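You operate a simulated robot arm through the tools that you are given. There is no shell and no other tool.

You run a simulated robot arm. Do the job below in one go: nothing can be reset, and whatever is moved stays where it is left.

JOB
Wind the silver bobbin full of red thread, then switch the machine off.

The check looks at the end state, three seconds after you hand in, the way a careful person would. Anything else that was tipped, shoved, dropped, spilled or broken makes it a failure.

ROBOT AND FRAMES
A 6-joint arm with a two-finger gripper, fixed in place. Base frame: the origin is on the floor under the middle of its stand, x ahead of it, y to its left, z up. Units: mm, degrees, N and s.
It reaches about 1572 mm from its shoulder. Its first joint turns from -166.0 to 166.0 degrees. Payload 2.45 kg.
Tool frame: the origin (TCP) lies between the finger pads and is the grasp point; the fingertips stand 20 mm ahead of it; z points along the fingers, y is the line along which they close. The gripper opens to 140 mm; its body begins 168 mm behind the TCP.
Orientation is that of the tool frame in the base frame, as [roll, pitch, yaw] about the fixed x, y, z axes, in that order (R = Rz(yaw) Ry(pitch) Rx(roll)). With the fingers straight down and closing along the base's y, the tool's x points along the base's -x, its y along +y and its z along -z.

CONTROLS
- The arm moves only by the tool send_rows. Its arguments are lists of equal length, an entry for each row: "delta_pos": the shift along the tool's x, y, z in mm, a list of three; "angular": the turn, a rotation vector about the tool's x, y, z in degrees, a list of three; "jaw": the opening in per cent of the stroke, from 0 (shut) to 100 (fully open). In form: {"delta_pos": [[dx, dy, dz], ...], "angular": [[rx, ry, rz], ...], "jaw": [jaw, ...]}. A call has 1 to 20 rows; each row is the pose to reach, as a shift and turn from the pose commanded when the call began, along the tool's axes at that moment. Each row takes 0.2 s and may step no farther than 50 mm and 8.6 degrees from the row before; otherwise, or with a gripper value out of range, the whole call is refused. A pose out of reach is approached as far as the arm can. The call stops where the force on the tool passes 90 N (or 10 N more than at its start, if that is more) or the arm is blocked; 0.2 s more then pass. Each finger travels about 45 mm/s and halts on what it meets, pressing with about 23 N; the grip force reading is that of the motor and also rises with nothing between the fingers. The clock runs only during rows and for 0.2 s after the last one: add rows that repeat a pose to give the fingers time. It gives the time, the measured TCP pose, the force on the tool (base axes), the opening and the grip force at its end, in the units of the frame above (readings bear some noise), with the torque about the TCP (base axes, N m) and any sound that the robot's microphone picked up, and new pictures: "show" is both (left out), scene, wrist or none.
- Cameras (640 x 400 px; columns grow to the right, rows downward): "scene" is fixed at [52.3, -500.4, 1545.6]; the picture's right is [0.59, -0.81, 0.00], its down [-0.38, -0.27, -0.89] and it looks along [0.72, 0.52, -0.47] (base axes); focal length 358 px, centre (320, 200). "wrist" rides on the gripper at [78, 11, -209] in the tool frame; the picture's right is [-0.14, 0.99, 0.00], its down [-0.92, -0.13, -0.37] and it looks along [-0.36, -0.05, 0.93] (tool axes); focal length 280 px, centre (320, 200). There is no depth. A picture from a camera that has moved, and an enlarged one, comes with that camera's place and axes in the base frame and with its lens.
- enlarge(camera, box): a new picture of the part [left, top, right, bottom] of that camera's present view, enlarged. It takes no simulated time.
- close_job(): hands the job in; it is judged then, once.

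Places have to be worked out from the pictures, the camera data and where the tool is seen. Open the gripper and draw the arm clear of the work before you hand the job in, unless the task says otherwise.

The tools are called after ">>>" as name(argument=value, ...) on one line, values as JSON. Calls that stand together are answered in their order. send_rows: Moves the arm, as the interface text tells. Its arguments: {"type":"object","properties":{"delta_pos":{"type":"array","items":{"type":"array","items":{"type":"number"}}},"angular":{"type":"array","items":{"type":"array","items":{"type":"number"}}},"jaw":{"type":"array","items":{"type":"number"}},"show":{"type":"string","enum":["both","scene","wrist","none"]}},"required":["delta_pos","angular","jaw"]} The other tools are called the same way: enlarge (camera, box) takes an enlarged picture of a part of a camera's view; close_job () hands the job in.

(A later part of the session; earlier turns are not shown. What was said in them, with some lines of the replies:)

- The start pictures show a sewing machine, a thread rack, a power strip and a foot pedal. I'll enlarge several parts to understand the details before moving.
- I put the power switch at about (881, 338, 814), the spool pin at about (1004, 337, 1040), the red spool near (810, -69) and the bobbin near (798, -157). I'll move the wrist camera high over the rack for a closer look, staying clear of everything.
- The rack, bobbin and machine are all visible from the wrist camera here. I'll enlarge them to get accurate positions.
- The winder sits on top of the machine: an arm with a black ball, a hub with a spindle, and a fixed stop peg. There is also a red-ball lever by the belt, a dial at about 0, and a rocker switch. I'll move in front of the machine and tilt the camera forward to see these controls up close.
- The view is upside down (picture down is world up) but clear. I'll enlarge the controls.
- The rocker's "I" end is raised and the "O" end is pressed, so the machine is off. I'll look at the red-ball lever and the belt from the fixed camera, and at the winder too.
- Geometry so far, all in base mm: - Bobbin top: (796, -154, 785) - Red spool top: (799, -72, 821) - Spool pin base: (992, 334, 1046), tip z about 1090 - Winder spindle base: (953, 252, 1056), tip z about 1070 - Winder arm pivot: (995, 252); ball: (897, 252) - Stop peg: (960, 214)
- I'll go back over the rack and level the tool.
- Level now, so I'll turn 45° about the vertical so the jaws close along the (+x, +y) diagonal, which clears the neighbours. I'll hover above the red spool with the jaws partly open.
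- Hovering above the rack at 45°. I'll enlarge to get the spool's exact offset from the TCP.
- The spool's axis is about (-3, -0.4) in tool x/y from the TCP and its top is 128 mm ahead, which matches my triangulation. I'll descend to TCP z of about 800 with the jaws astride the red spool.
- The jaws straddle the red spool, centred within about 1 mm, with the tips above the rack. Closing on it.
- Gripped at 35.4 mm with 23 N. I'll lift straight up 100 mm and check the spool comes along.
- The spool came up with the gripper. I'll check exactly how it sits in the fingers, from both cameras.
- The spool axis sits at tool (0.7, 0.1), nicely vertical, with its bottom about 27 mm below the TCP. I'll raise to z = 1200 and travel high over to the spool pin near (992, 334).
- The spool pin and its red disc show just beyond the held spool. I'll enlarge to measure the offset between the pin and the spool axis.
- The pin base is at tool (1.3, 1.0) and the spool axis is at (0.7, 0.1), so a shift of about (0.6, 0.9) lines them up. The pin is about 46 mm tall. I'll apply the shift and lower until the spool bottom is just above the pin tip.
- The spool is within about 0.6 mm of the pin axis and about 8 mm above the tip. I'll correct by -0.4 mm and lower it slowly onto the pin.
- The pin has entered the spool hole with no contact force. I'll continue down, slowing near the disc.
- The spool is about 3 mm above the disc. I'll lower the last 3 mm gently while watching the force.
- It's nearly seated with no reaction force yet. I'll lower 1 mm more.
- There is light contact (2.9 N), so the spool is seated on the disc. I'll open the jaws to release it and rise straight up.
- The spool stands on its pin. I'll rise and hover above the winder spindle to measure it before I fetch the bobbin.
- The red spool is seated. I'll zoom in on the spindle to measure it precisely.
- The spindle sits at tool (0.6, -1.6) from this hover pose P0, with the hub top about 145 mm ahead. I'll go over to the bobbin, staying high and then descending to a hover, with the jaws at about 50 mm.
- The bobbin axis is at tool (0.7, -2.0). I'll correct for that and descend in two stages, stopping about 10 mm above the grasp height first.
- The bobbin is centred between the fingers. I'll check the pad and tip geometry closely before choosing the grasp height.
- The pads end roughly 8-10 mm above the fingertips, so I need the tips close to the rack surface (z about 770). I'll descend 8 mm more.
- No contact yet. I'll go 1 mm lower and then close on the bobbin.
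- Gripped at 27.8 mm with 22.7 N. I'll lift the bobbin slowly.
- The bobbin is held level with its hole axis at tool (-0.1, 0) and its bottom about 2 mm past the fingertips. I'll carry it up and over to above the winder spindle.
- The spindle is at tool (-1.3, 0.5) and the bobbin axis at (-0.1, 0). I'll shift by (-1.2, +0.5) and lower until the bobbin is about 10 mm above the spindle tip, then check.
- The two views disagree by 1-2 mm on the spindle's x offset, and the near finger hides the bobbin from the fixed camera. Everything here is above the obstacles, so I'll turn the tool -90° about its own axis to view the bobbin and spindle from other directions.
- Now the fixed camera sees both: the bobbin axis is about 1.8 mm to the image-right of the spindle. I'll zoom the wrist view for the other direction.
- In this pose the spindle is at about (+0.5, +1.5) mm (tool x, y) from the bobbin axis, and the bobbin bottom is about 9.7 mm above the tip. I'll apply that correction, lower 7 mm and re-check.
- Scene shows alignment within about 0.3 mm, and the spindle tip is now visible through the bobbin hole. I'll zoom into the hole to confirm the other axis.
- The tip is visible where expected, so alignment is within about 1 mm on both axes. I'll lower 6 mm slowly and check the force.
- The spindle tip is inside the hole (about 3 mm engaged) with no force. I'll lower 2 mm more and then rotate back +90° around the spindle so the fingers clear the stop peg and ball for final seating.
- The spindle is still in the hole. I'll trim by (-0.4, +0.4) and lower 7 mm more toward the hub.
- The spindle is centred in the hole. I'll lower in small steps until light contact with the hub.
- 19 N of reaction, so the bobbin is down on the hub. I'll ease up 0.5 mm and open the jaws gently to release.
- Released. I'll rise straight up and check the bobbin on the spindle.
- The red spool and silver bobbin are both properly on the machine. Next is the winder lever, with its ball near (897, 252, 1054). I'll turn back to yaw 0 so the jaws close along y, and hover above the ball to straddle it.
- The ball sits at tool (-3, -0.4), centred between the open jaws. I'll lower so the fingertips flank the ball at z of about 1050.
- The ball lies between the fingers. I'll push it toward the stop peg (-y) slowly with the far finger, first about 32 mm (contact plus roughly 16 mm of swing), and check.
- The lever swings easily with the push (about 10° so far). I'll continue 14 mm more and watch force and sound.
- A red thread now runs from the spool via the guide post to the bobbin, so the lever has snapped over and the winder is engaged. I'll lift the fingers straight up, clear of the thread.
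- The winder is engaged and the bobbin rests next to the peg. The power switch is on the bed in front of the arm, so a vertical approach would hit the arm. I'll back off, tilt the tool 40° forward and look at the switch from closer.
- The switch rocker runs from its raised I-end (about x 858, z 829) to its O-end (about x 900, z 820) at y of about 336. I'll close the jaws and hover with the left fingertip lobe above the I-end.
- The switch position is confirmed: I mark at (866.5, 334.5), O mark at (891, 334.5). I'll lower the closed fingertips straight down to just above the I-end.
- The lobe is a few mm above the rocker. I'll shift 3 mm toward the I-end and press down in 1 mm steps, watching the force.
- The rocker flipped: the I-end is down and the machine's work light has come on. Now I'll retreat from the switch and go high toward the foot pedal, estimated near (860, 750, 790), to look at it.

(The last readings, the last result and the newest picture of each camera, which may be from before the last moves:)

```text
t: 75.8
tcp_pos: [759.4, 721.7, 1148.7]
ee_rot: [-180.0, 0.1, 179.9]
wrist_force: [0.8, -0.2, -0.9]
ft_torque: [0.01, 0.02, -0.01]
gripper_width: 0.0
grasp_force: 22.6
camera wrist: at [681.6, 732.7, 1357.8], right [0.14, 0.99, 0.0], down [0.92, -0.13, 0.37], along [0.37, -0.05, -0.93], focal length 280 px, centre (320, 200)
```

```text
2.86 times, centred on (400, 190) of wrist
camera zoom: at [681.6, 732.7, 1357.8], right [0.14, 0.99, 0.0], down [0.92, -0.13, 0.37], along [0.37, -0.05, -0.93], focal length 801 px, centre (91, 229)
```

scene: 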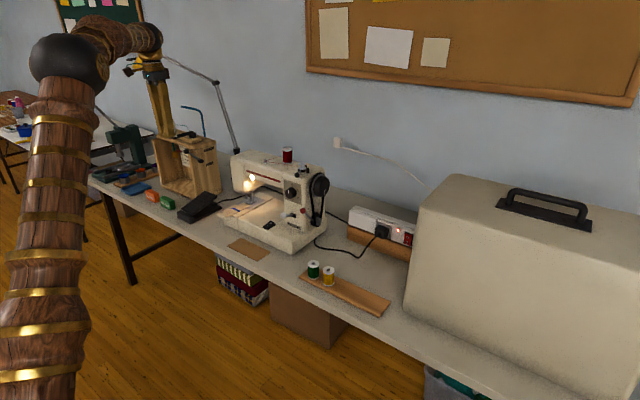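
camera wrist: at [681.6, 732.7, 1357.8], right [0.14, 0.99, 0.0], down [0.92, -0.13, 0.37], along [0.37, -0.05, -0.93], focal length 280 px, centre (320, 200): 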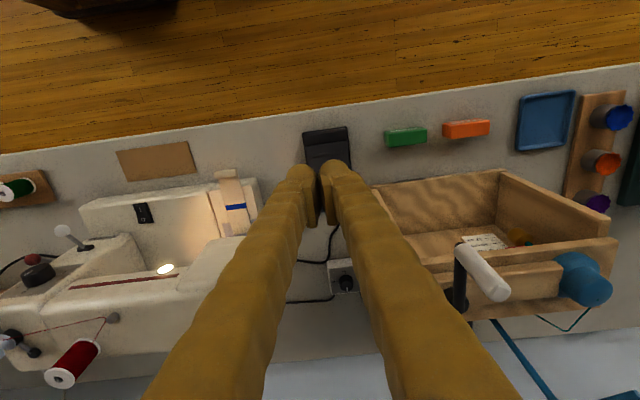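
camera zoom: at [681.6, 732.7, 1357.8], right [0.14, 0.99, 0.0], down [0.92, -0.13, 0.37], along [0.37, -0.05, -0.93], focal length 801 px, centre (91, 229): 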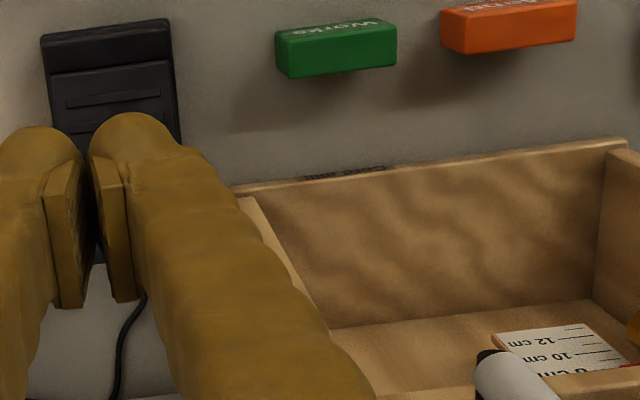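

The machine is on with its lamp lit. The fingers hide part of the pedal, so I'll step sideways to see it fully.

>>> send_rows(delta_pos=[[10, -30, 10], [20, -65, 20], [30, -100, 30], [30, -110, 40], [30, -110, 40]], angular=[[0, 0, 0], [0, 0, 0], [0, 0, 0], [0, 0, 0], [0, 0, 0]], jaw=[0, 0, 0, 0, 0], show="wrist")

>>> enlarge(camera="wrist", box=[360, 90, 560, 240])

>>> enlarge(camera="scene", box=[150, 130, 250, 230])

```text
t: 77.0
tcp_pos: [731.0, 610.7, 1108.8]
ee_rot: [179.9, 0.1, 180.0]
wrist_force: [0.8, -0.5, 0.1]
ft_torque: [-0.05, -0.04, 0.0]
gripper_width: 0.0
grasp_force: 23.8
camera wrist: at [653.4, 620.9, 1317.1], right [0.14, 0.99, 0.0], down [0.92, -0.13, 0.37], along [0.37, -0.05, -0.93], focal length 280 px, centre (320, 200)
```

wrist: 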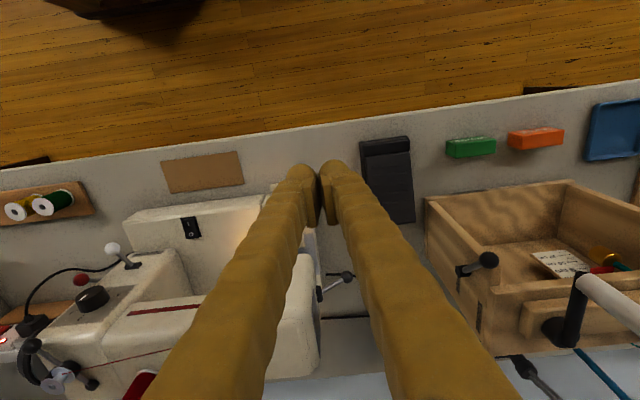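

```text
2.67 times, centred on (460, 165) of wrist
camera zoom: at [653.4, 620.9, 1317.1], right [0.14, 0.99, 0.0], down [0.92, -0.13, 0.37], along [0.37, -0.05, -0.93], focal length 748 px, centre (-53, 293)
```

zoom: 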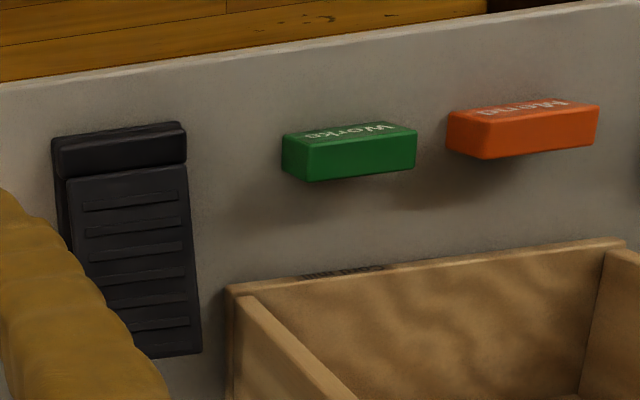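

```text
4.00 times, centred on (200, 180) of scene
camera zoom: at [52.3, -500.4, 1545.6], right [0.59, -0.81, 0.0], down [-0.38, -0.27, -0.89], along [0.72, 0.52, -0.47], focal length 1432 px, centre (800, 280)
```

zoom: 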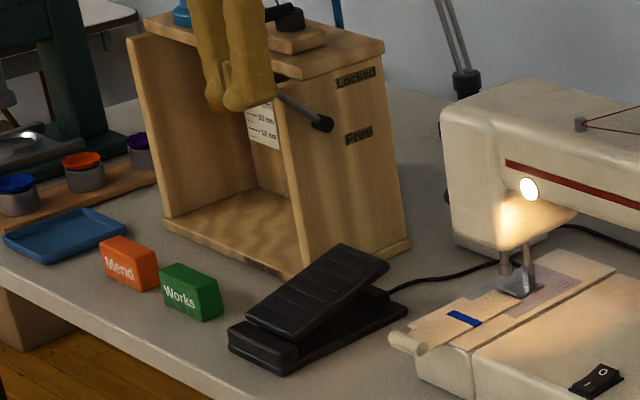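

The pedal plate spans about x 790-923 and y 692-775, hinged at the near end, with the raised toe at about z 815. I'll come in with the tool tilted 30° and fingers closed, hovering above the toe end and keeping away from the wooden mill at y > 815.

>>> send_rows(delta_pos=[[-10, 25, 10], [-25, 55, 25], [-45, 85, 45], [-70, 110, 70], [-95, 115, 95], [-120, 115, 125], [-145, 115, 155], [-165, 115, 180], [-178, 115, 200], [-178, 115, 200]], angular=[[0, 0, 0], [0, -5, 0], [0, -12, 0], [0, -18, 0], [0, -24, 0], [0, -30, 0], [0, -30, 0], [0, -30, 0], [0, -30, 0], [0, -30, 0]], jaw=[0, 0, 0, 0, 0, 0, 0, 0, 0, 0], show="both")

>>> enlarge(camera="scene", box=[160, 130, 250, 230])

>>> enlarge(camera="wrist", box=[240, 60, 440, 240])

```text
t: 79.2
tcp_pos: [909.5, 725.5, 908.3]
ee_rot: [-180.0, 30.1, 180.0]
wrist_force: [0.4, -0.4, -0.8]
ft_torque: [0.01, 0.02, -0.02]
gripper_width: 0.1
grasp_force: 23.0
camera wrist: at [737.0, 735.9, 1049.7], right [0.12, 0.99, 0.07], down [0.61, -0.13, 0.78], along [0.78, -0.05, -0.62], focal length 280 px, centre (320, 200)
```

scene: 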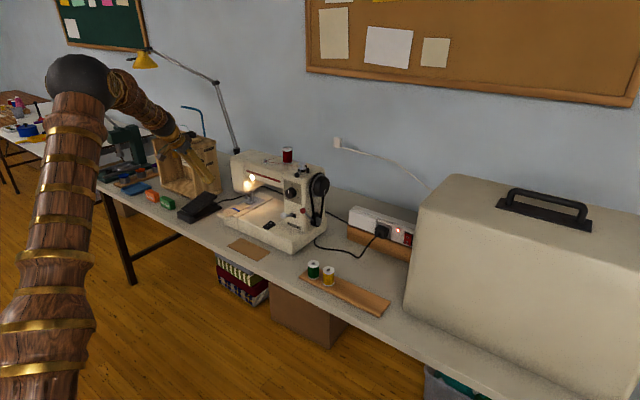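
wrist: 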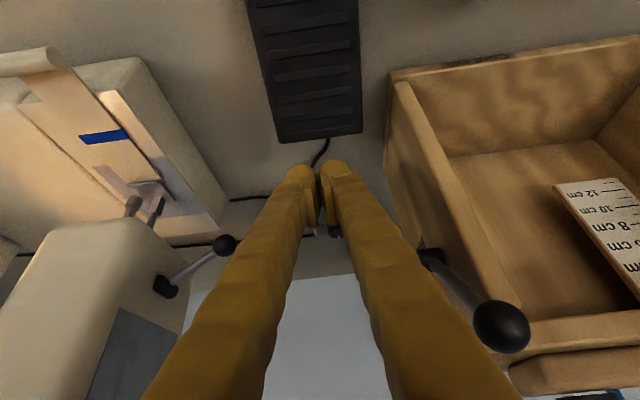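

```text
4.00 times, centred on (205, 180) of scene
camera zoom: at [52.3, -500.4, 1545.6], right [0.59, -0.81, 0.0], down [-0.38, -0.27, -0.89], along [0.72, 0.52, -0.47], focal length 1432 px, centre (780, 280)
```

zoom: 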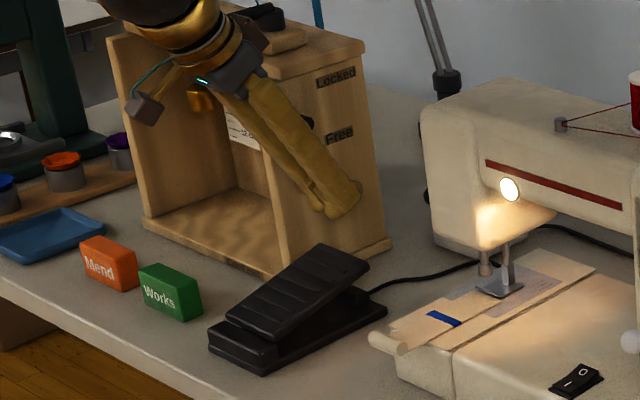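

```text
2.22 times, centred on (340, 150) of wrist
camera zoom: at [737.0, 735.9, 1049.7], right [0.12, 0.99, 0.07], down [0.61, -0.13, 0.78], along [0.78, -0.05, -0.62], focal length 623 px, centre (276, 311)
```

zoom: 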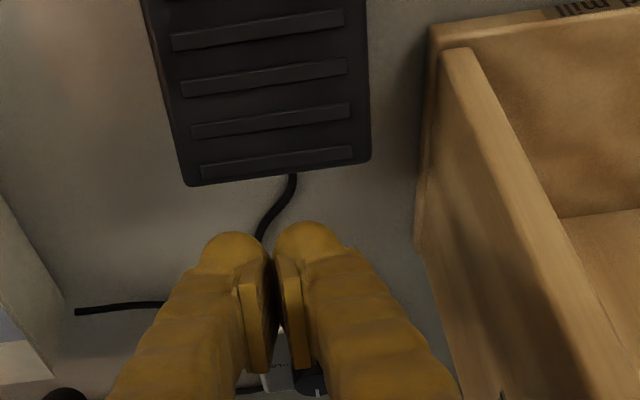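

I place the toe edge at x 926, y 688-774. The closed fingertips are over the plate at x of about 903. I'll descend to just above the plate.

>>> send_rows(delta_pos=[[10, 3, 17.3], [20, 3, 34.6], [27.5, 3, 47.6], [32, 3, 55.4], [34, 3, 58.9], [34, 3, 58.9]], angular=[[0, 0, 0], [0, 0, 0], [0, 0, 0], [0, 0, 0], [0, 0, 0], [0, 0, 0]], jaw=[0, 0, 0, 0, 0, 0], show="none")

>>> enlarge(camera="scene", box=[180, 165, 240, 225])

>>> enlarge(camera="wrist", box=[240, 60, 440, 240])

```text
t: 80.6
tcp_pos: [908.7, 729.4, 840.7]
ee_rot: [-180.0, 30.1, 180.0]
wrist_force: [2.0, -0.9, 3.3]
ft_torque: [-0.03, 0.0, 0.03]
gripper_width: 6.0
grasp_force: 23.0
heard: click
```

```text
6.67 times, centred on (210, 195) of scene
camera zoom: at [52.3, -500.4, 1545.6], right [0.59, -0.81, 0.0], down [-0.38, -0.27, -0.89], along [0.72, 0.52, -0.47], focal length 2386 px, centre (1053, 233)
```

zoom: 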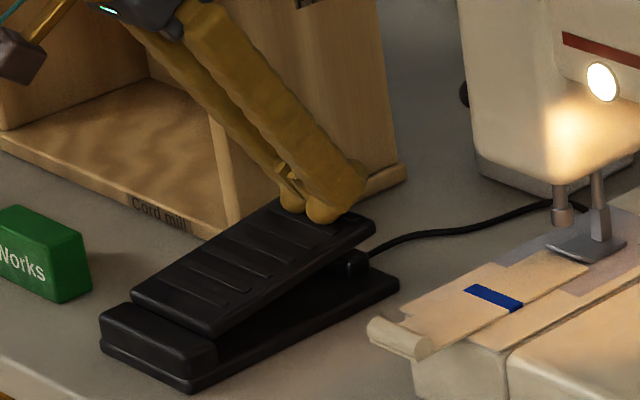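

```text
2.22 times, centred on (340, 150) of wrist
camera zoom: at [737.0, 740.0, 981.3], right [0.12, 0.99, 0.07], down [0.61, -0.13, 0.78], along [0.78, -0.05, -0.62], focal length 623 px, centre (276, 311)
```

zoom: 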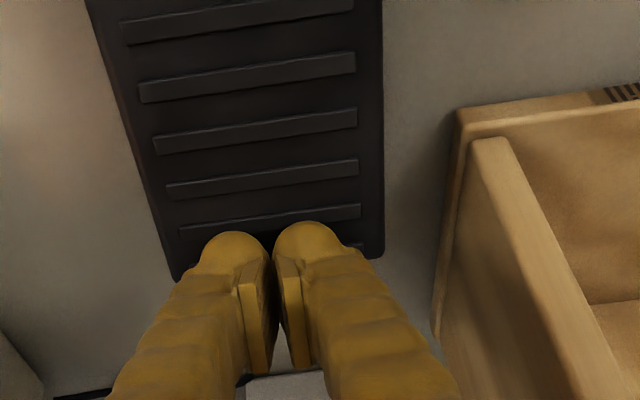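

Contact with the pedal, and a click was heard. I'll check the winder and handwheel to see whether the machine is running.

>>> enlarge(camera="scene", box=[260, 140, 340, 220])

>>> enlarge(camera="scene", box=[285, 150, 320, 180])

```text
5.00 times, centred on (300, 180) of scene
camera zoom: at [52.3, -500.4, 1545.6], right [0.59, -0.81, 0.0], down [-0.38, -0.27, -0.89], along [0.72, 0.52, -0.47], focal length 1789 px, centre (420, 300)
```

zoom: 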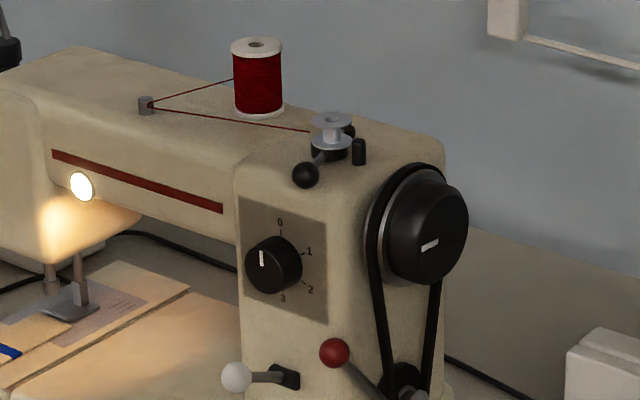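

```text
13.33 times, centred on (302, 165) of scene
camera zoom: at [52.3, -500.4, 1545.6], right [0.59, -0.81, 0.0], down [-0.38, -0.27, -0.89], along [0.72, 0.52, -0.47], focal length 4772 px, centre (553, 667)
```

zoom: 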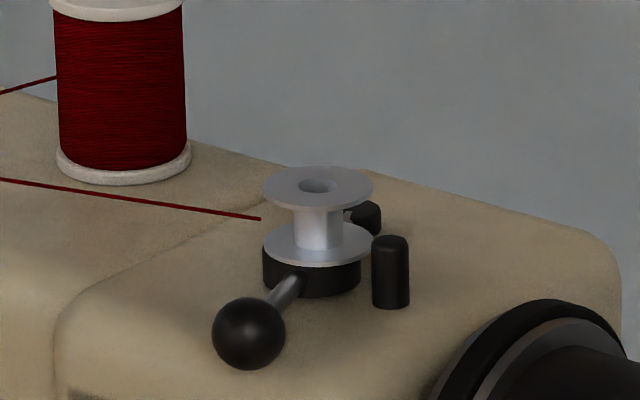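

The handwheel mark has turned, so the motor runs with the pedal pressed. I'll press about 4 mm further, hold for a while, and watch the bobbin.

>>> send_rows(delta_pos=[[1, 0, 1.7], [2, 0, 3.5], [2, 0, 3.5], [2, 0, 3.5], [2, 0, 3.5], [2, 0, 3.5], [2, 0, 3.5], [2, 0, 3.5]], angular=[[0, 0, 0], [0, 0, 0], [0, 0, 0], [0, 0, 0], [0, 0, 0], [0, 0, 0], [0, 0, 0], [0, 0, 0]], jaw=[0, 0, 0, 0, 0, 0, 0, 0], show="none")

>>> enlarge(camera="scene", box=[285, 150, 320, 180])

>>> enlarge(camera="scene", box=[180, 165, 240, 225])

>>> enlarge(camera="scene", box=[260, 140, 340, 220])

```text
t: 82.4
tcp_pos: [909.8, 728.5, 836.9]
ee_rot: [-180.0, 29.9, -180.0]
wrist_force: [-2.2, -0.5, 3.1]
ft_torque: [0.05, 0.04, -0.03]
gripper_width: 6.0
grasp_force: 23.5
```

```text
13.33 times, centred on (302, 165) of scene
camera zoom: at [52.3, -500.4, 1545.6], right [0.59, -0.81, 0.0], down [-0.38, -0.27, -0.89], along [0.72, 0.52, -0.47], focal length 4772 px, centre (553, 667)
```

zoom: 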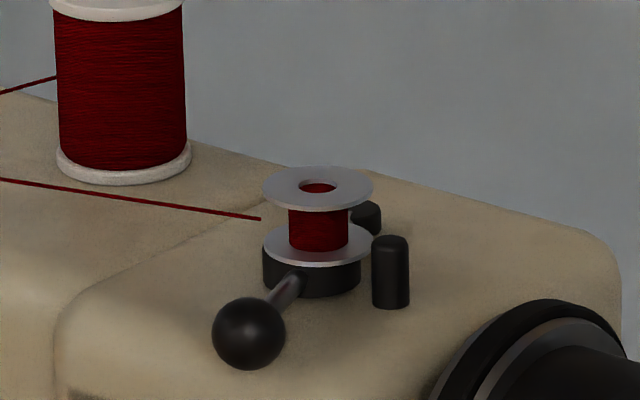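

```text
6.67 times, centred on (210, 195) of scene
camera zoom: at [52.3, -500.4, 1545.6], right [0.59, -0.81, 0.0], down [-0.38, -0.27, -0.89], along [0.72, 0.52, -0.47], focal length 2386 px, centre (1053, 233)
```

zoom: 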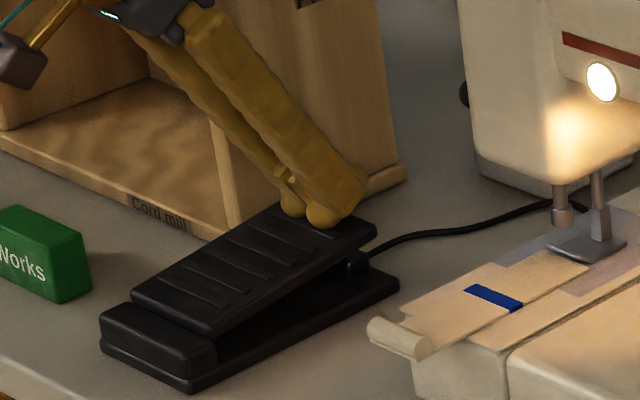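

```text
5.00 times, centred on (300, 180) of scene
camera zoom: at [52.3, -500.4, 1545.6], right [0.59, -0.81, 0.0], down [-0.38, -0.27, -0.89], along [0.72, 0.52, -0.47], focal length 1789 px, centre (420, 300)
```

zoom: 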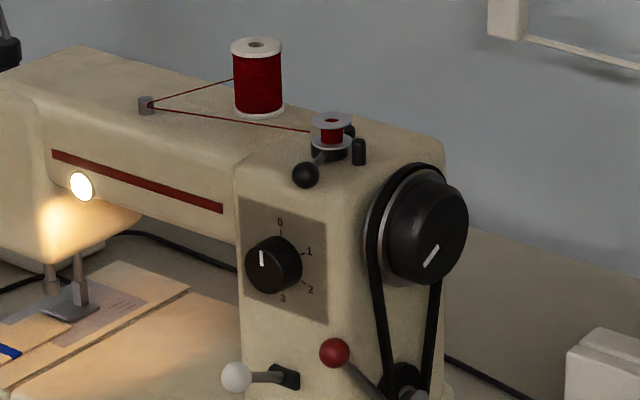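

The bobbin is winding red thread. I'll keep the pedal held and keep watching.

>>> send_rows(delta_pos=[[0, 0, 0], [0, 0, 0], [0, 0, 0], [0, 0, 0], [0, 0, 0], [0, 0, 0], [0, 0, 0], [0, 0, 0], [0, 0, 0], [0, 0, 0]], angular=[[0, 0, 0], [0, 0, 0], [0, 0, 0], [0, 0, 0], [0, 0, 0], [0, 0, 0], [0, 0, 0], [0, 0, 0], [0, 0, 0], [0, 0, 0]], jaw=[0, 0, 0, 0, 0, 0, 0, 0, 0, 0], show="none")

>>> enlarge(camera="scene", box=[285, 150, 320, 180])

```text
t: 84.6
tcp_pos: [908.6, 728.5, 837.1]
ee_rot: [-180.0, 30.1, -180.0]
wrist_force: [-1.5, 1.5, 3.8]
ft_torque: [0.04, 0.04, -0.02]
gripper_width: 6.0
grasp_force: 23.2
```

```text
13.33 times, centred on (302, 165) of scene
camera zoom: at [52.3, -500.4, 1545.6], right [0.59, -0.81, 0.0], down [-0.38, -0.27, -0.89], along [0.72, 0.52, -0.47], focal length 4772 px, centre (553, 667)
```

zoom: 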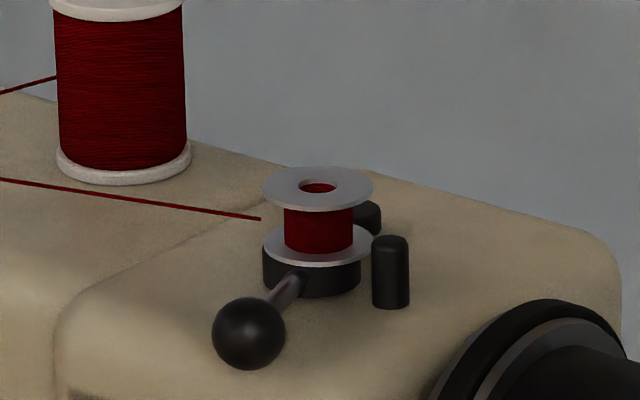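

The winding is growing steadily, at an estimated 12 s to full. I'll hold for another 4 s.

>>> send_rows(delta_pos=[[0, 0, 0], [0, 0, 0], [0, 0, 0], [0, 0, 0], [0, 0, 0], [0, 0, 0], [0, 0, 0], [0, 0, 0], [0, 0, 0], [0, 0, 0], [0, 0, 0], [0, 0, 0], [0, 0, 0], [0, 0, 0], [0, 0, 0], [0, 0, 0], [0, 0, 0], [0, 0, 0], [0, 0, 0], [0, 0, 0]], angular=[[0, 0, 0], [0, 0, 0], [0, 0, 0], [0, 0, 0], [0, 0, 0], [0, 0, 0], [0, 0, 0], [0, 0, 0], [0, 0, 0], [0, 0, 0], [0, 0, 0], [0, 0, 0], [0, 0, 0], [0, 0, 0], [0, 0, 0], [0, 0, 0], [0, 0, 0], [0, 0, 0], [0, 0, 0], [0, 0, 0]], jaw=[0, 0, 0, 0, 0, 0, 0, 0, 0, 0, 0, 0, 0, 0, 0, 0, 0, 0, 0, 0], show="none")

>>> enlarge(camera="scene", box=[285, 150, 320, 180])

```text
t: 88.8
tcp_pos: [909.6, 728.0, 837.1]
ee_rot: [180.0, 30.0, 180.0]
wrist_force: [-0.5, 0.1, 4.1]
ft_torque: [-0.01, 0.04, 0.0]
gripper_width: 6.0
grasp_force: 22.9
```

```text
13.33 times, centred on (302, 165) of scene
camera zoom: at [52.3, -500.4, 1545.6], right [0.59, -0.81, 0.0], down [-0.38, -0.27, -0.89], along [0.72, 0.52, -0.47], focal length 4772 px, centre (553, 667)
```

zoom: 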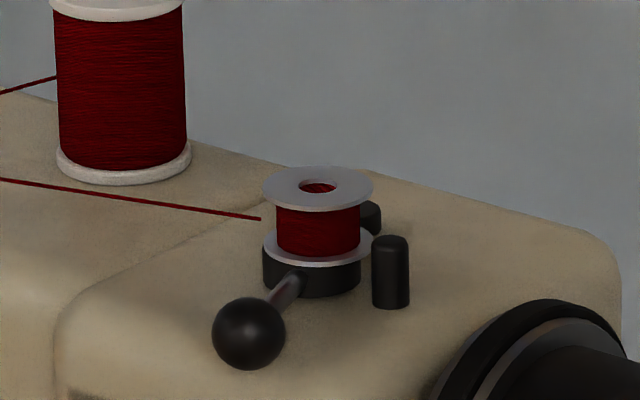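

It's at about 84 of about 105 px. I'll keep holding.

>>> send_rows(delta_pos=[[0, 0, 0], [0, 0, 0], [0, 0, 0], [0, 0, 0], [0, 0, 0], [0, 0, 0], [0, 0, 0], [0, 0, 0], [0, 0, 0], [0, 0, 0], [0, 0, 0], [0, 0, 0], [0, 0, 0], [0, 0, 0], [0, 0, 0], [0, 0, 0], [0, 0, 0], [0, 0, 0]], angular=[[0, 0, 0], [0, 0, 0], [0, 0, 0], [0, 0, 0], [0, 0, 0], [0, 0, 0], [0, 0, 0], [0, 0, 0], [0, 0, 0], [0, 0, 0], [0, 0, 0], [0, 0, 0], [0, 0, 0], [0, 0, 0], [0, 0, 0], [0, 0, 0], [0, 0, 0], [0, 0, 0]], jaw=[0, 0, 0, 0, 0, 0, 0, 0, 0, 0, 0, 0, 0, 0, 0, 0, 0, 0], show="none")

>>> enlarge(camera="scene", box=[285, 150, 320, 180])

```text
t: 92.6
tcp_pos: [910.0, 728.8, 836.8]
ee_rot: [-180.0, 30.2, -179.9]
wrist_force: [-0.1, 0.2, 3.5]
ft_torque: [-0.01, 0.0, -0.03]
gripper_width: 6.0
grasp_force: 23.4
```

```text
13.33 times, centred on (302, 165) of scene
camera zoom: at [52.3, -500.4, 1545.6], right [0.59, -0.81, 0.0], down [-0.38, -0.27, -0.89], along [0.72, 0.52, -0.47], focal length 4772 px, centre (553, 667)
```

zoom: 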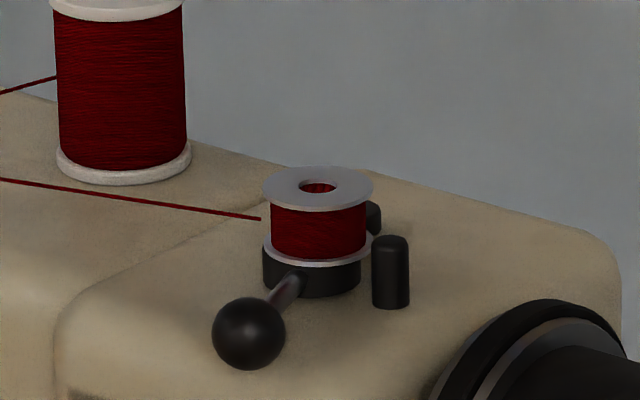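

Now about 96 of 110 px. I'll use shorter holds and check each time for the automatic stop.

>>> send_rows(delta_pos=[[0, 0, 0], [0, 0, 0], [0, 0, 0], [0, 0, 0], [0, 0, 0], [0, 0, 0]], angular=[[0, 0, 0], [0, 0, 0], [0, 0, 0], [0, 0, 0], [0, 0, 0], [0, 0, 0]], jaw=[0, 0, 0, 0, 0, 0], show="none")

>>> enlarge(camera="scene", box=[285, 150, 320, 180])

```text
t: 94.0
tcp_pos: [908.7, 728.9, 836.9]
ee_rot: [179.9, 30.1, -180.0]
wrist_force: [-0.1, -0.5, 3.7]
ft_torque: [-0.01, 0.01, 0.0]
gripper_width: 5.8
grasp_force: 22.8
```

```text
13.33 times, centred on (302, 165) of scene
camera zoom: at [52.3, -500.4, 1545.6], right [0.59, -0.81, 0.0], down [-0.38, -0.27, -0.89], along [0.72, 0.52, -0.47], focal length 4772 px, centre (553, 667)
```

zoom: 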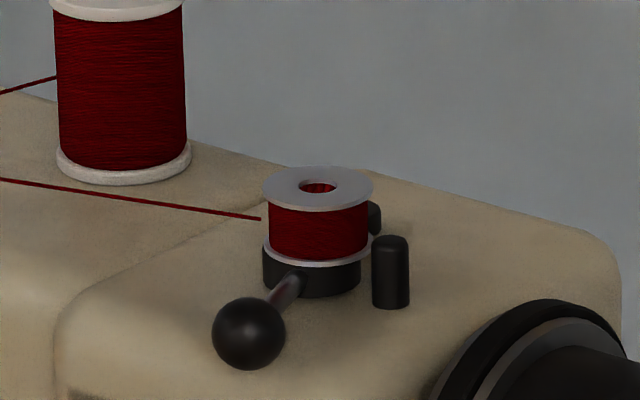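

>>> send_rows(delta_pos=[[0, 0, 0], [0, 0, 0], [0, 0, 0], [0, 0, 0], [0, 0, 0], [0, 0, 0]], angular=[[0, 0, 0], [0, 0, 0], [0, 0, 0], [0, 0, 0], [0, 0, 0], [0, 0, 0]], jaw=[0, 0, 0, 0, 0, 0], show="none")

>>> enlarge(camera="scene", box=[285, 150, 320, 180])

```text
t: 95.4
tcp_pos: [909.3, 729.1, 837.0]
ee_rot: [-180.0, 30.1, -180.0]
wrist_force: [-0.5, 0.3, 4.1]
ft_torque: [-0.01, 0.01, -0.01]
gripper_width: 6.0
grasp_force: 23.1
```

```text
13.33 times, centred on (302, 165) of scene
camera zoom: at [52.3, -500.4, 1545.6], right [0.59, -0.81, 0.0], down [-0.38, -0.27, -0.89], along [0.72, 0.52, -0.47], focal length 4772 px, centre (553, 667)
```

zoom: 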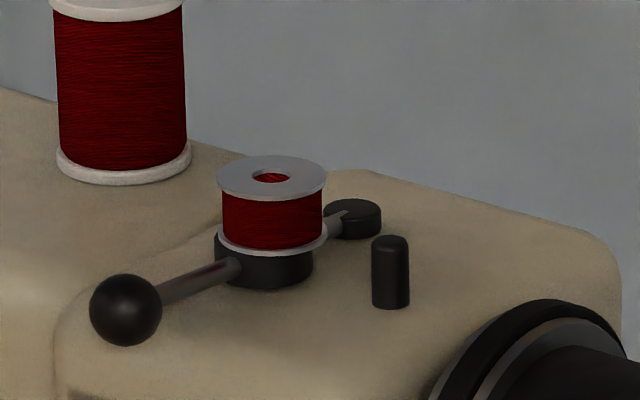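

The winder popped back with the bobbin full and the thread cut. I'll release the pedal by lifting straight up and go back in front of the machine for the switch.

>>> send_rows(delta_pos=[[-10, 0, -17], [-30, 0, -52], [-25, 0, -90], [-5, 0, -130], [10, -10, -165], [15.3, -45, -193.6], [15.3, -90, -193.6], [15.3, -135, -193.6], [15.3, -180, -193.6], [15.3, -225, -193.6], [15.3, -270, -193.6], [15.3, -315, -193.6], [15.3, -350, -193.6], [15.3, -379.5, -193.6], [15.3, -379.5, -193.6]], angular=[[0, 0, 0], [0, 0, 0], [0, 0, 0], [0, 0, 0], [0, 0, 0], [0, 0, 0], [0, -2, 0], [0, -4, 0], [0, -6, 0], [0, -8, 0], [0, -10, 0], [0, -10, 0], [0, -10, 0], [0, -10, 0], [0, -10, 0]], jaw=[0, 0, 0, 0, 0, 0, 0, 0, 0, 0, 0, 0, 0, 0, 0], show="both")

>>> enlarge(camera="scene", box=[160, 140, 340, 250])

>>> enlarge(camera="wrist", box=[260, 80, 400, 220])

```text
t: 98.6
tcp_pos: [798.4, 347.7, 997.3]
ee_rot: [-180.0, 40.0, -179.9]
wrist_force: [0.0, 0.2, -0.2]
ft_torque: [0.01, 0.0, 0.0]
gripper_width: 0.3
grasp_force: 22.7
camera wrist: at [604.2, 358.6, 1106.0], right [0.1, 0.99, 0.09], down [0.47, -0.13, 0.87], along [0.88, -0.05, -0.48], focal length 280 px, centre (320, 200)
```

scene: 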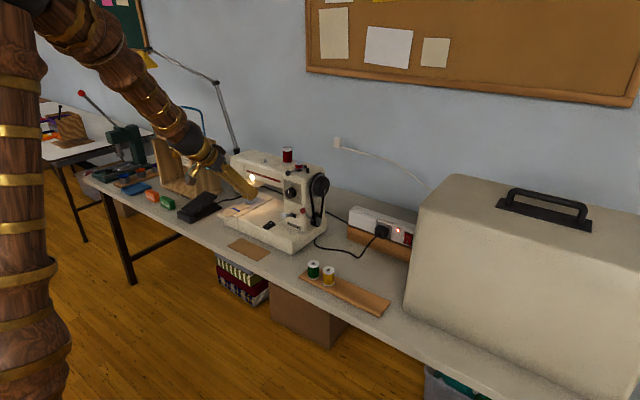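
wrist: 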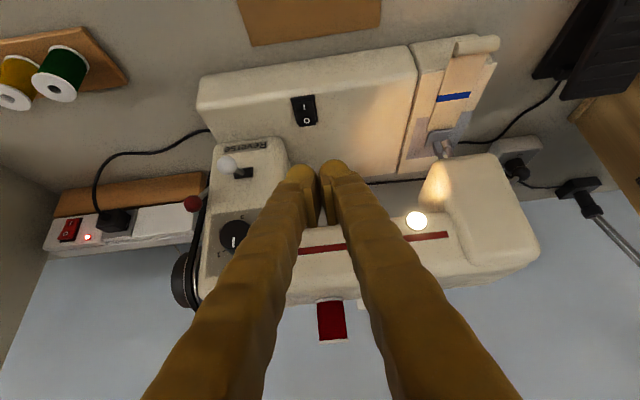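

```text
3.56 times, centred on (250, 195) of scene
camera zoom: at [52.3, -500.4, 1545.6], right [0.59, -0.81, 0.0], down [-0.38, -0.27, -0.89], along [0.72, 0.52, -0.47], focal length 1272 px, centre (569, 218)
```

zoom: 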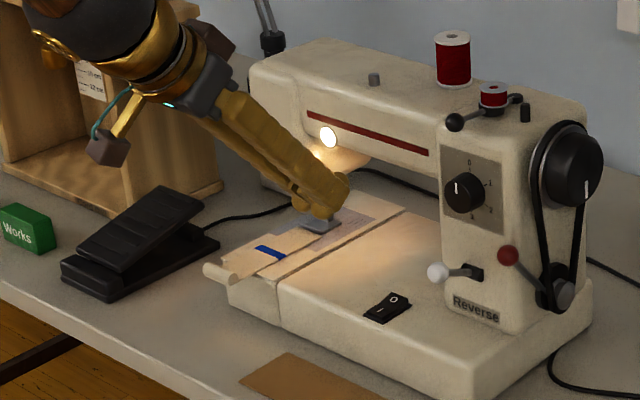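

```text
2.86 times, centred on (330, 150) of wrist
camera zoom: at [604.2, 358.6, 1106.0], right [0.1, 0.99, 0.09], down [0.47, -0.13, 0.87], along [0.88, -0.05, -0.48], focal length 801 px, centre (291, 343)
```

zoom: 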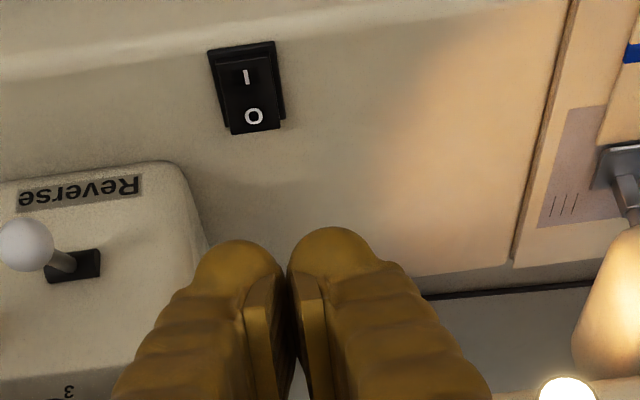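

The pedal is back up and undisturbed, and the bobbin is full. The rocker's O-end is now the raised one, so I'll bring the fingertips over it (TCP about x 899).

>>> send_rows(delta_pos=[[-4, 0, 30], [-9, 0, 65], [-13, 0, 100], [-17.9, 0, 135.1], [-10.2, 0, 144.3], [-4.4, 0, 151.2], [-4.4, 0, 151.2]], angular=[[0, 0, 0], [0, 0, 0], [0, 0, 0], [0, 0, 0], [0, 0, 0], [0, 0, 0], [0, 0, 0]], jaw=[0, 0, 0, 0, 0, 0, 0], show="none")

>>> enlarge(camera="scene", box=[245, 190, 305, 235])

>>> enlarge(camera="wrist", box=[260, 80, 400, 220])

```text
t: 100.2
tcp_pos: [899.2, 349.7, 884.9]
ee_rot: [179.9, 40.0, 180.0]
wrist_force: [-0.5, -0.4, 0.2]
ft_torque: [0.02, -0.02, -0.04]
gripper_width: 0.0
grasp_force: 23.3
```

```text
8.89 times, centred on (275, 212) of scene
camera zoom: at [52.3, -500.4, 1545.6], right [0.59, -0.81, 0.0], down [-0.38, -0.27, -0.89], along [0.72, 0.52, -0.47], focal length 3181 px, centre (720, 89)
```

zoom: 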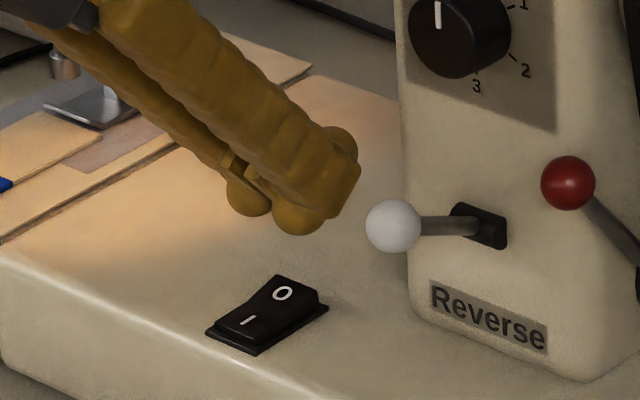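

```text
2.86 times, centred on (330, 150) of wrist
camera zoom: at [705.8, 360.3, 993.9], right [0.1, 0.99, 0.09], down [0.47, -0.13, 0.87], along [0.88, -0.05, -0.48], focal length 801 px, centre (291, 343)
```

zoom: 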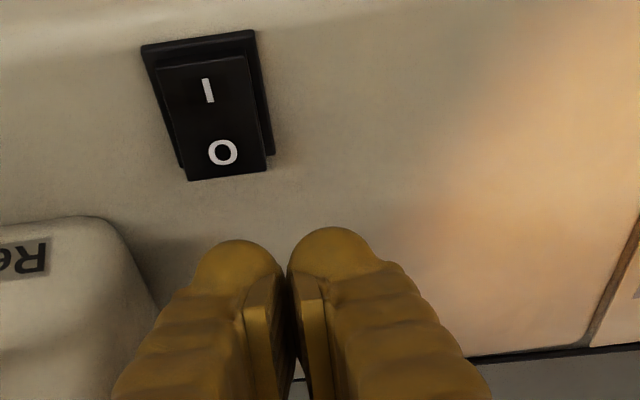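

The O-end edge is at x of about 895, and the scene view puts the lobe's low point at x of about 895.6. I'll shift 6 mm back (to about 889.5) and press down slowly.

>>> send_rows(delta_pos=[[4.6, -2, -3.9], [11, -2, 3.8], [16.2, -2, 9.9], [18.1, -2, 12.2], [19.4, -2, 13.8], [20.7, -2, 15.3], [22, -2, 16.8], [22.6, -2, 17.6], [22.6, -2, 17.6]], angular=[[0, 0, 0], [0, 0, 0], [0, 0, 0], [0, 0, 0], [0, 0, 0], [0, 0, 0], [0, 0, 0], [0, 0, 0], [0, 0, 0]], jaw=[0, 0, 0, 0, 0, 0, 0, 0, 0], show="none")

>>> enlarge(camera="scene", box=[245, 190, 305, 235])

```text
t: 102.2
tcp_pos: [893.1, 347.4, 857.4]
ee_rot: [179.9, 40.0, -179.9]
wrist_force: [-0.2, 0.0, -0.3]
ft_torque: [0.02, 0.0, 0.03]
gripper_width: 0.0
grasp_force: 23.2
```

```text
8.89 times, centred on (275, 212) of scene
camera zoom: at [52.3, -500.4, 1545.6], right [0.59, -0.81, 0.0], down [-0.38, -0.27, -0.89], along [0.72, 0.52, -0.47], focal length 3181 px, centre (720, 89)
```

zoom: 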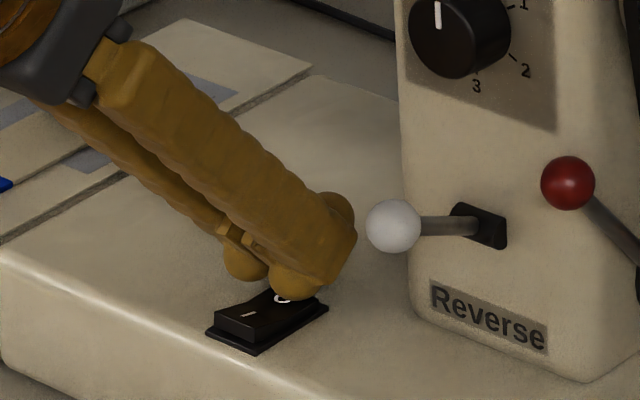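

The rocker has flipped back to O, with the I-end raised and the work light out. I'll retreat along the finger direction, level the tool and open the gripper clear of the work.

>>> send_rows(delta_pos=[[-9.6, 0, -11.5], [-12, 0, -45], [-13, 0, -90], [-14, 0, -135], [-14, 0, -180], [-15, -10, -225], [-15, -25, -268], [-15, -45, -310], [-16, -65, -350], [-16, -85, -390], [-16, -105, -430], [-16, -118, -465], [-16, -121, -490], [-16, -121, -490], [-16, -121, -490], [-16, -121, -490], [-16, -121, -490]], angular=[[0, 0, 0], [0, 0, 0], [0, 0, 0], [0, 0, 0], [0, 0, 0], [0, 6, 0], [0, 12, 0], [0, 18, 0], [0, 24, 0], [0, 30, 0], [0, 36, 0], [0, 40, 0], [0, 40, 0], [0, 40, 0], [0, 40, 0], [0, 40, 0], [0, 40, 0]], jaw=[0, 0, 0, 0, 0, 0, 0, 20, 40, 60, 80, 100, 100, 100, 100, 100, 100], show="both")

>>> enlarge(camera="scene", box=[210, 140, 340, 260])

>>> enlarge(camera="scene", box=[280, 145, 320, 180])

>>> enlarge(camera="scene", box=[250, 205, 295, 240])

>>> enlarge(camera="scene", box=[80, 120, 420, 330])

```text
t: 105.8
tcp_pos: [590.7, 224.9, 1241.0]
ee_rot: [179.9, 0.1, 180.0]
wrist_force: [0.0, 0.5, 0.3]
ft_torque: [0.01, -0.04, 0.0]
gripper_width: 140.1
grasp_force: 0.0
camera wrist: at [513.3, 236.6, 1448.7], right [0.14, 0.99, 0.0], down [0.92, -0.13, 0.37], along [0.37, -0.05, -0.93], focal length 280 px, centre (320, 200)
```

scene: 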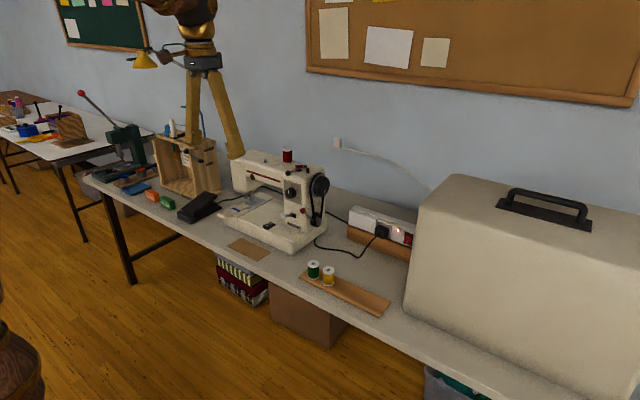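
wrist: 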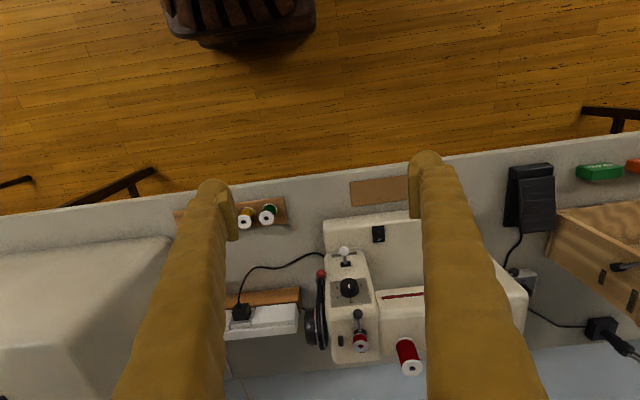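

```text
3.33 times, centred on (275, 200) of scene
camera zoom: at [52.3, -500.4, 1545.6], right [0.59, -0.81, 0.0], down [-0.38, -0.27, -0.89], along [0.72, 0.52, -0.47], focal length 1193 px, centre (470, 200)
```

zoom: 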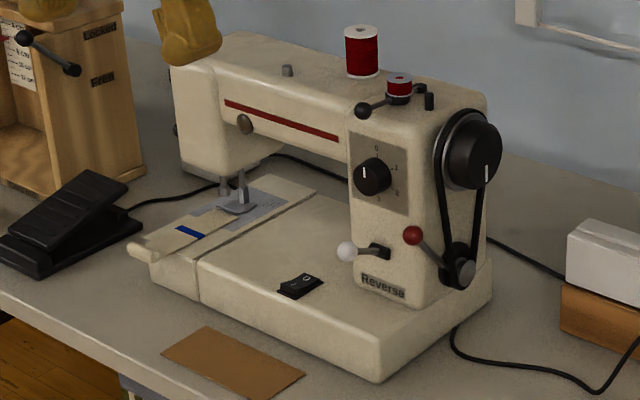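

```text
11.43 times, centred on (300, 162) of scene
camera zoom: at [52.3, -500.4, 1545.6], right [0.59, -0.81, 0.0], down [-0.38, -0.27, -0.89], along [0.72, 0.52, -0.47], focal length 4090 px, centre (549, 629)
```

zoom: 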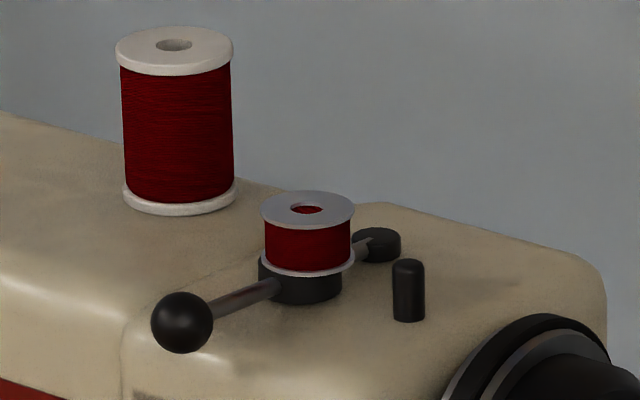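

```text
11.43 times, centred on (272, 222) of scene
camera zoom: at [52.3, -500.4, 1545.6], right [0.59, -0.81, 0.0], down [-0.38, -0.27, -0.89], along [0.72, 0.52, -0.47], focal length 4090 px, centre (863, -57)
```

zoom: 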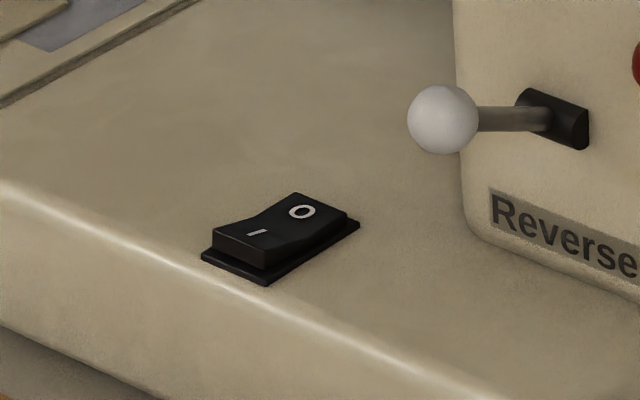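

```text
1.88 times, centred on (250, 225) of scene
camera zoom: at [52.3, -500.4, 1545.6], right [0.59, -0.81, 0.0], down [-0.38, -0.27, -0.89], along [0.72, 0.52, -0.47], focal length 674 px, centre (452, 153)
```

zoom: 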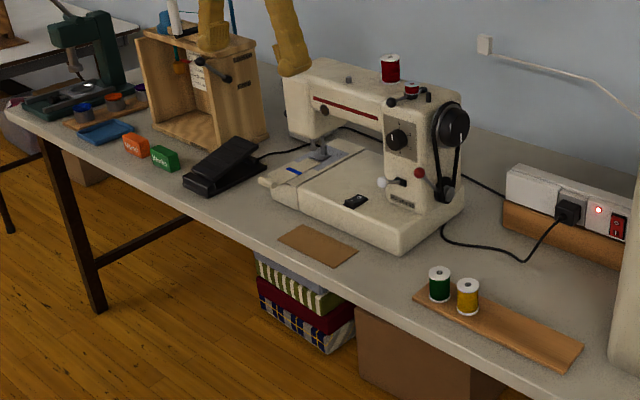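

The final check shows the silver bobbin full of red thread with the winder released, the switch at O with the lamp out, and the pedal and other items where they were. The gripper is open and clear at its start pose, so I'm handing the job in.

>>> close_job()

```text
The job is handed in.
```

The silver bobbin is wound full of red thread and the sewing machine is switched off.

- **Winding:** I put the red spool on its pin and the bobbin on the winder, then engaged the winder lever. With the machine switched on, I held the foot pedal until the winder popped back by itself.
- **Switching off:** I pressed the switch back to O and the work light went out.
- **End state:** the last pictures show nothing else tipped or moved. The full bobbin is still on the winder and the red spool is still on its pin; I did not put either back on the rack. The gripper is open and the arm is back at its start pose.
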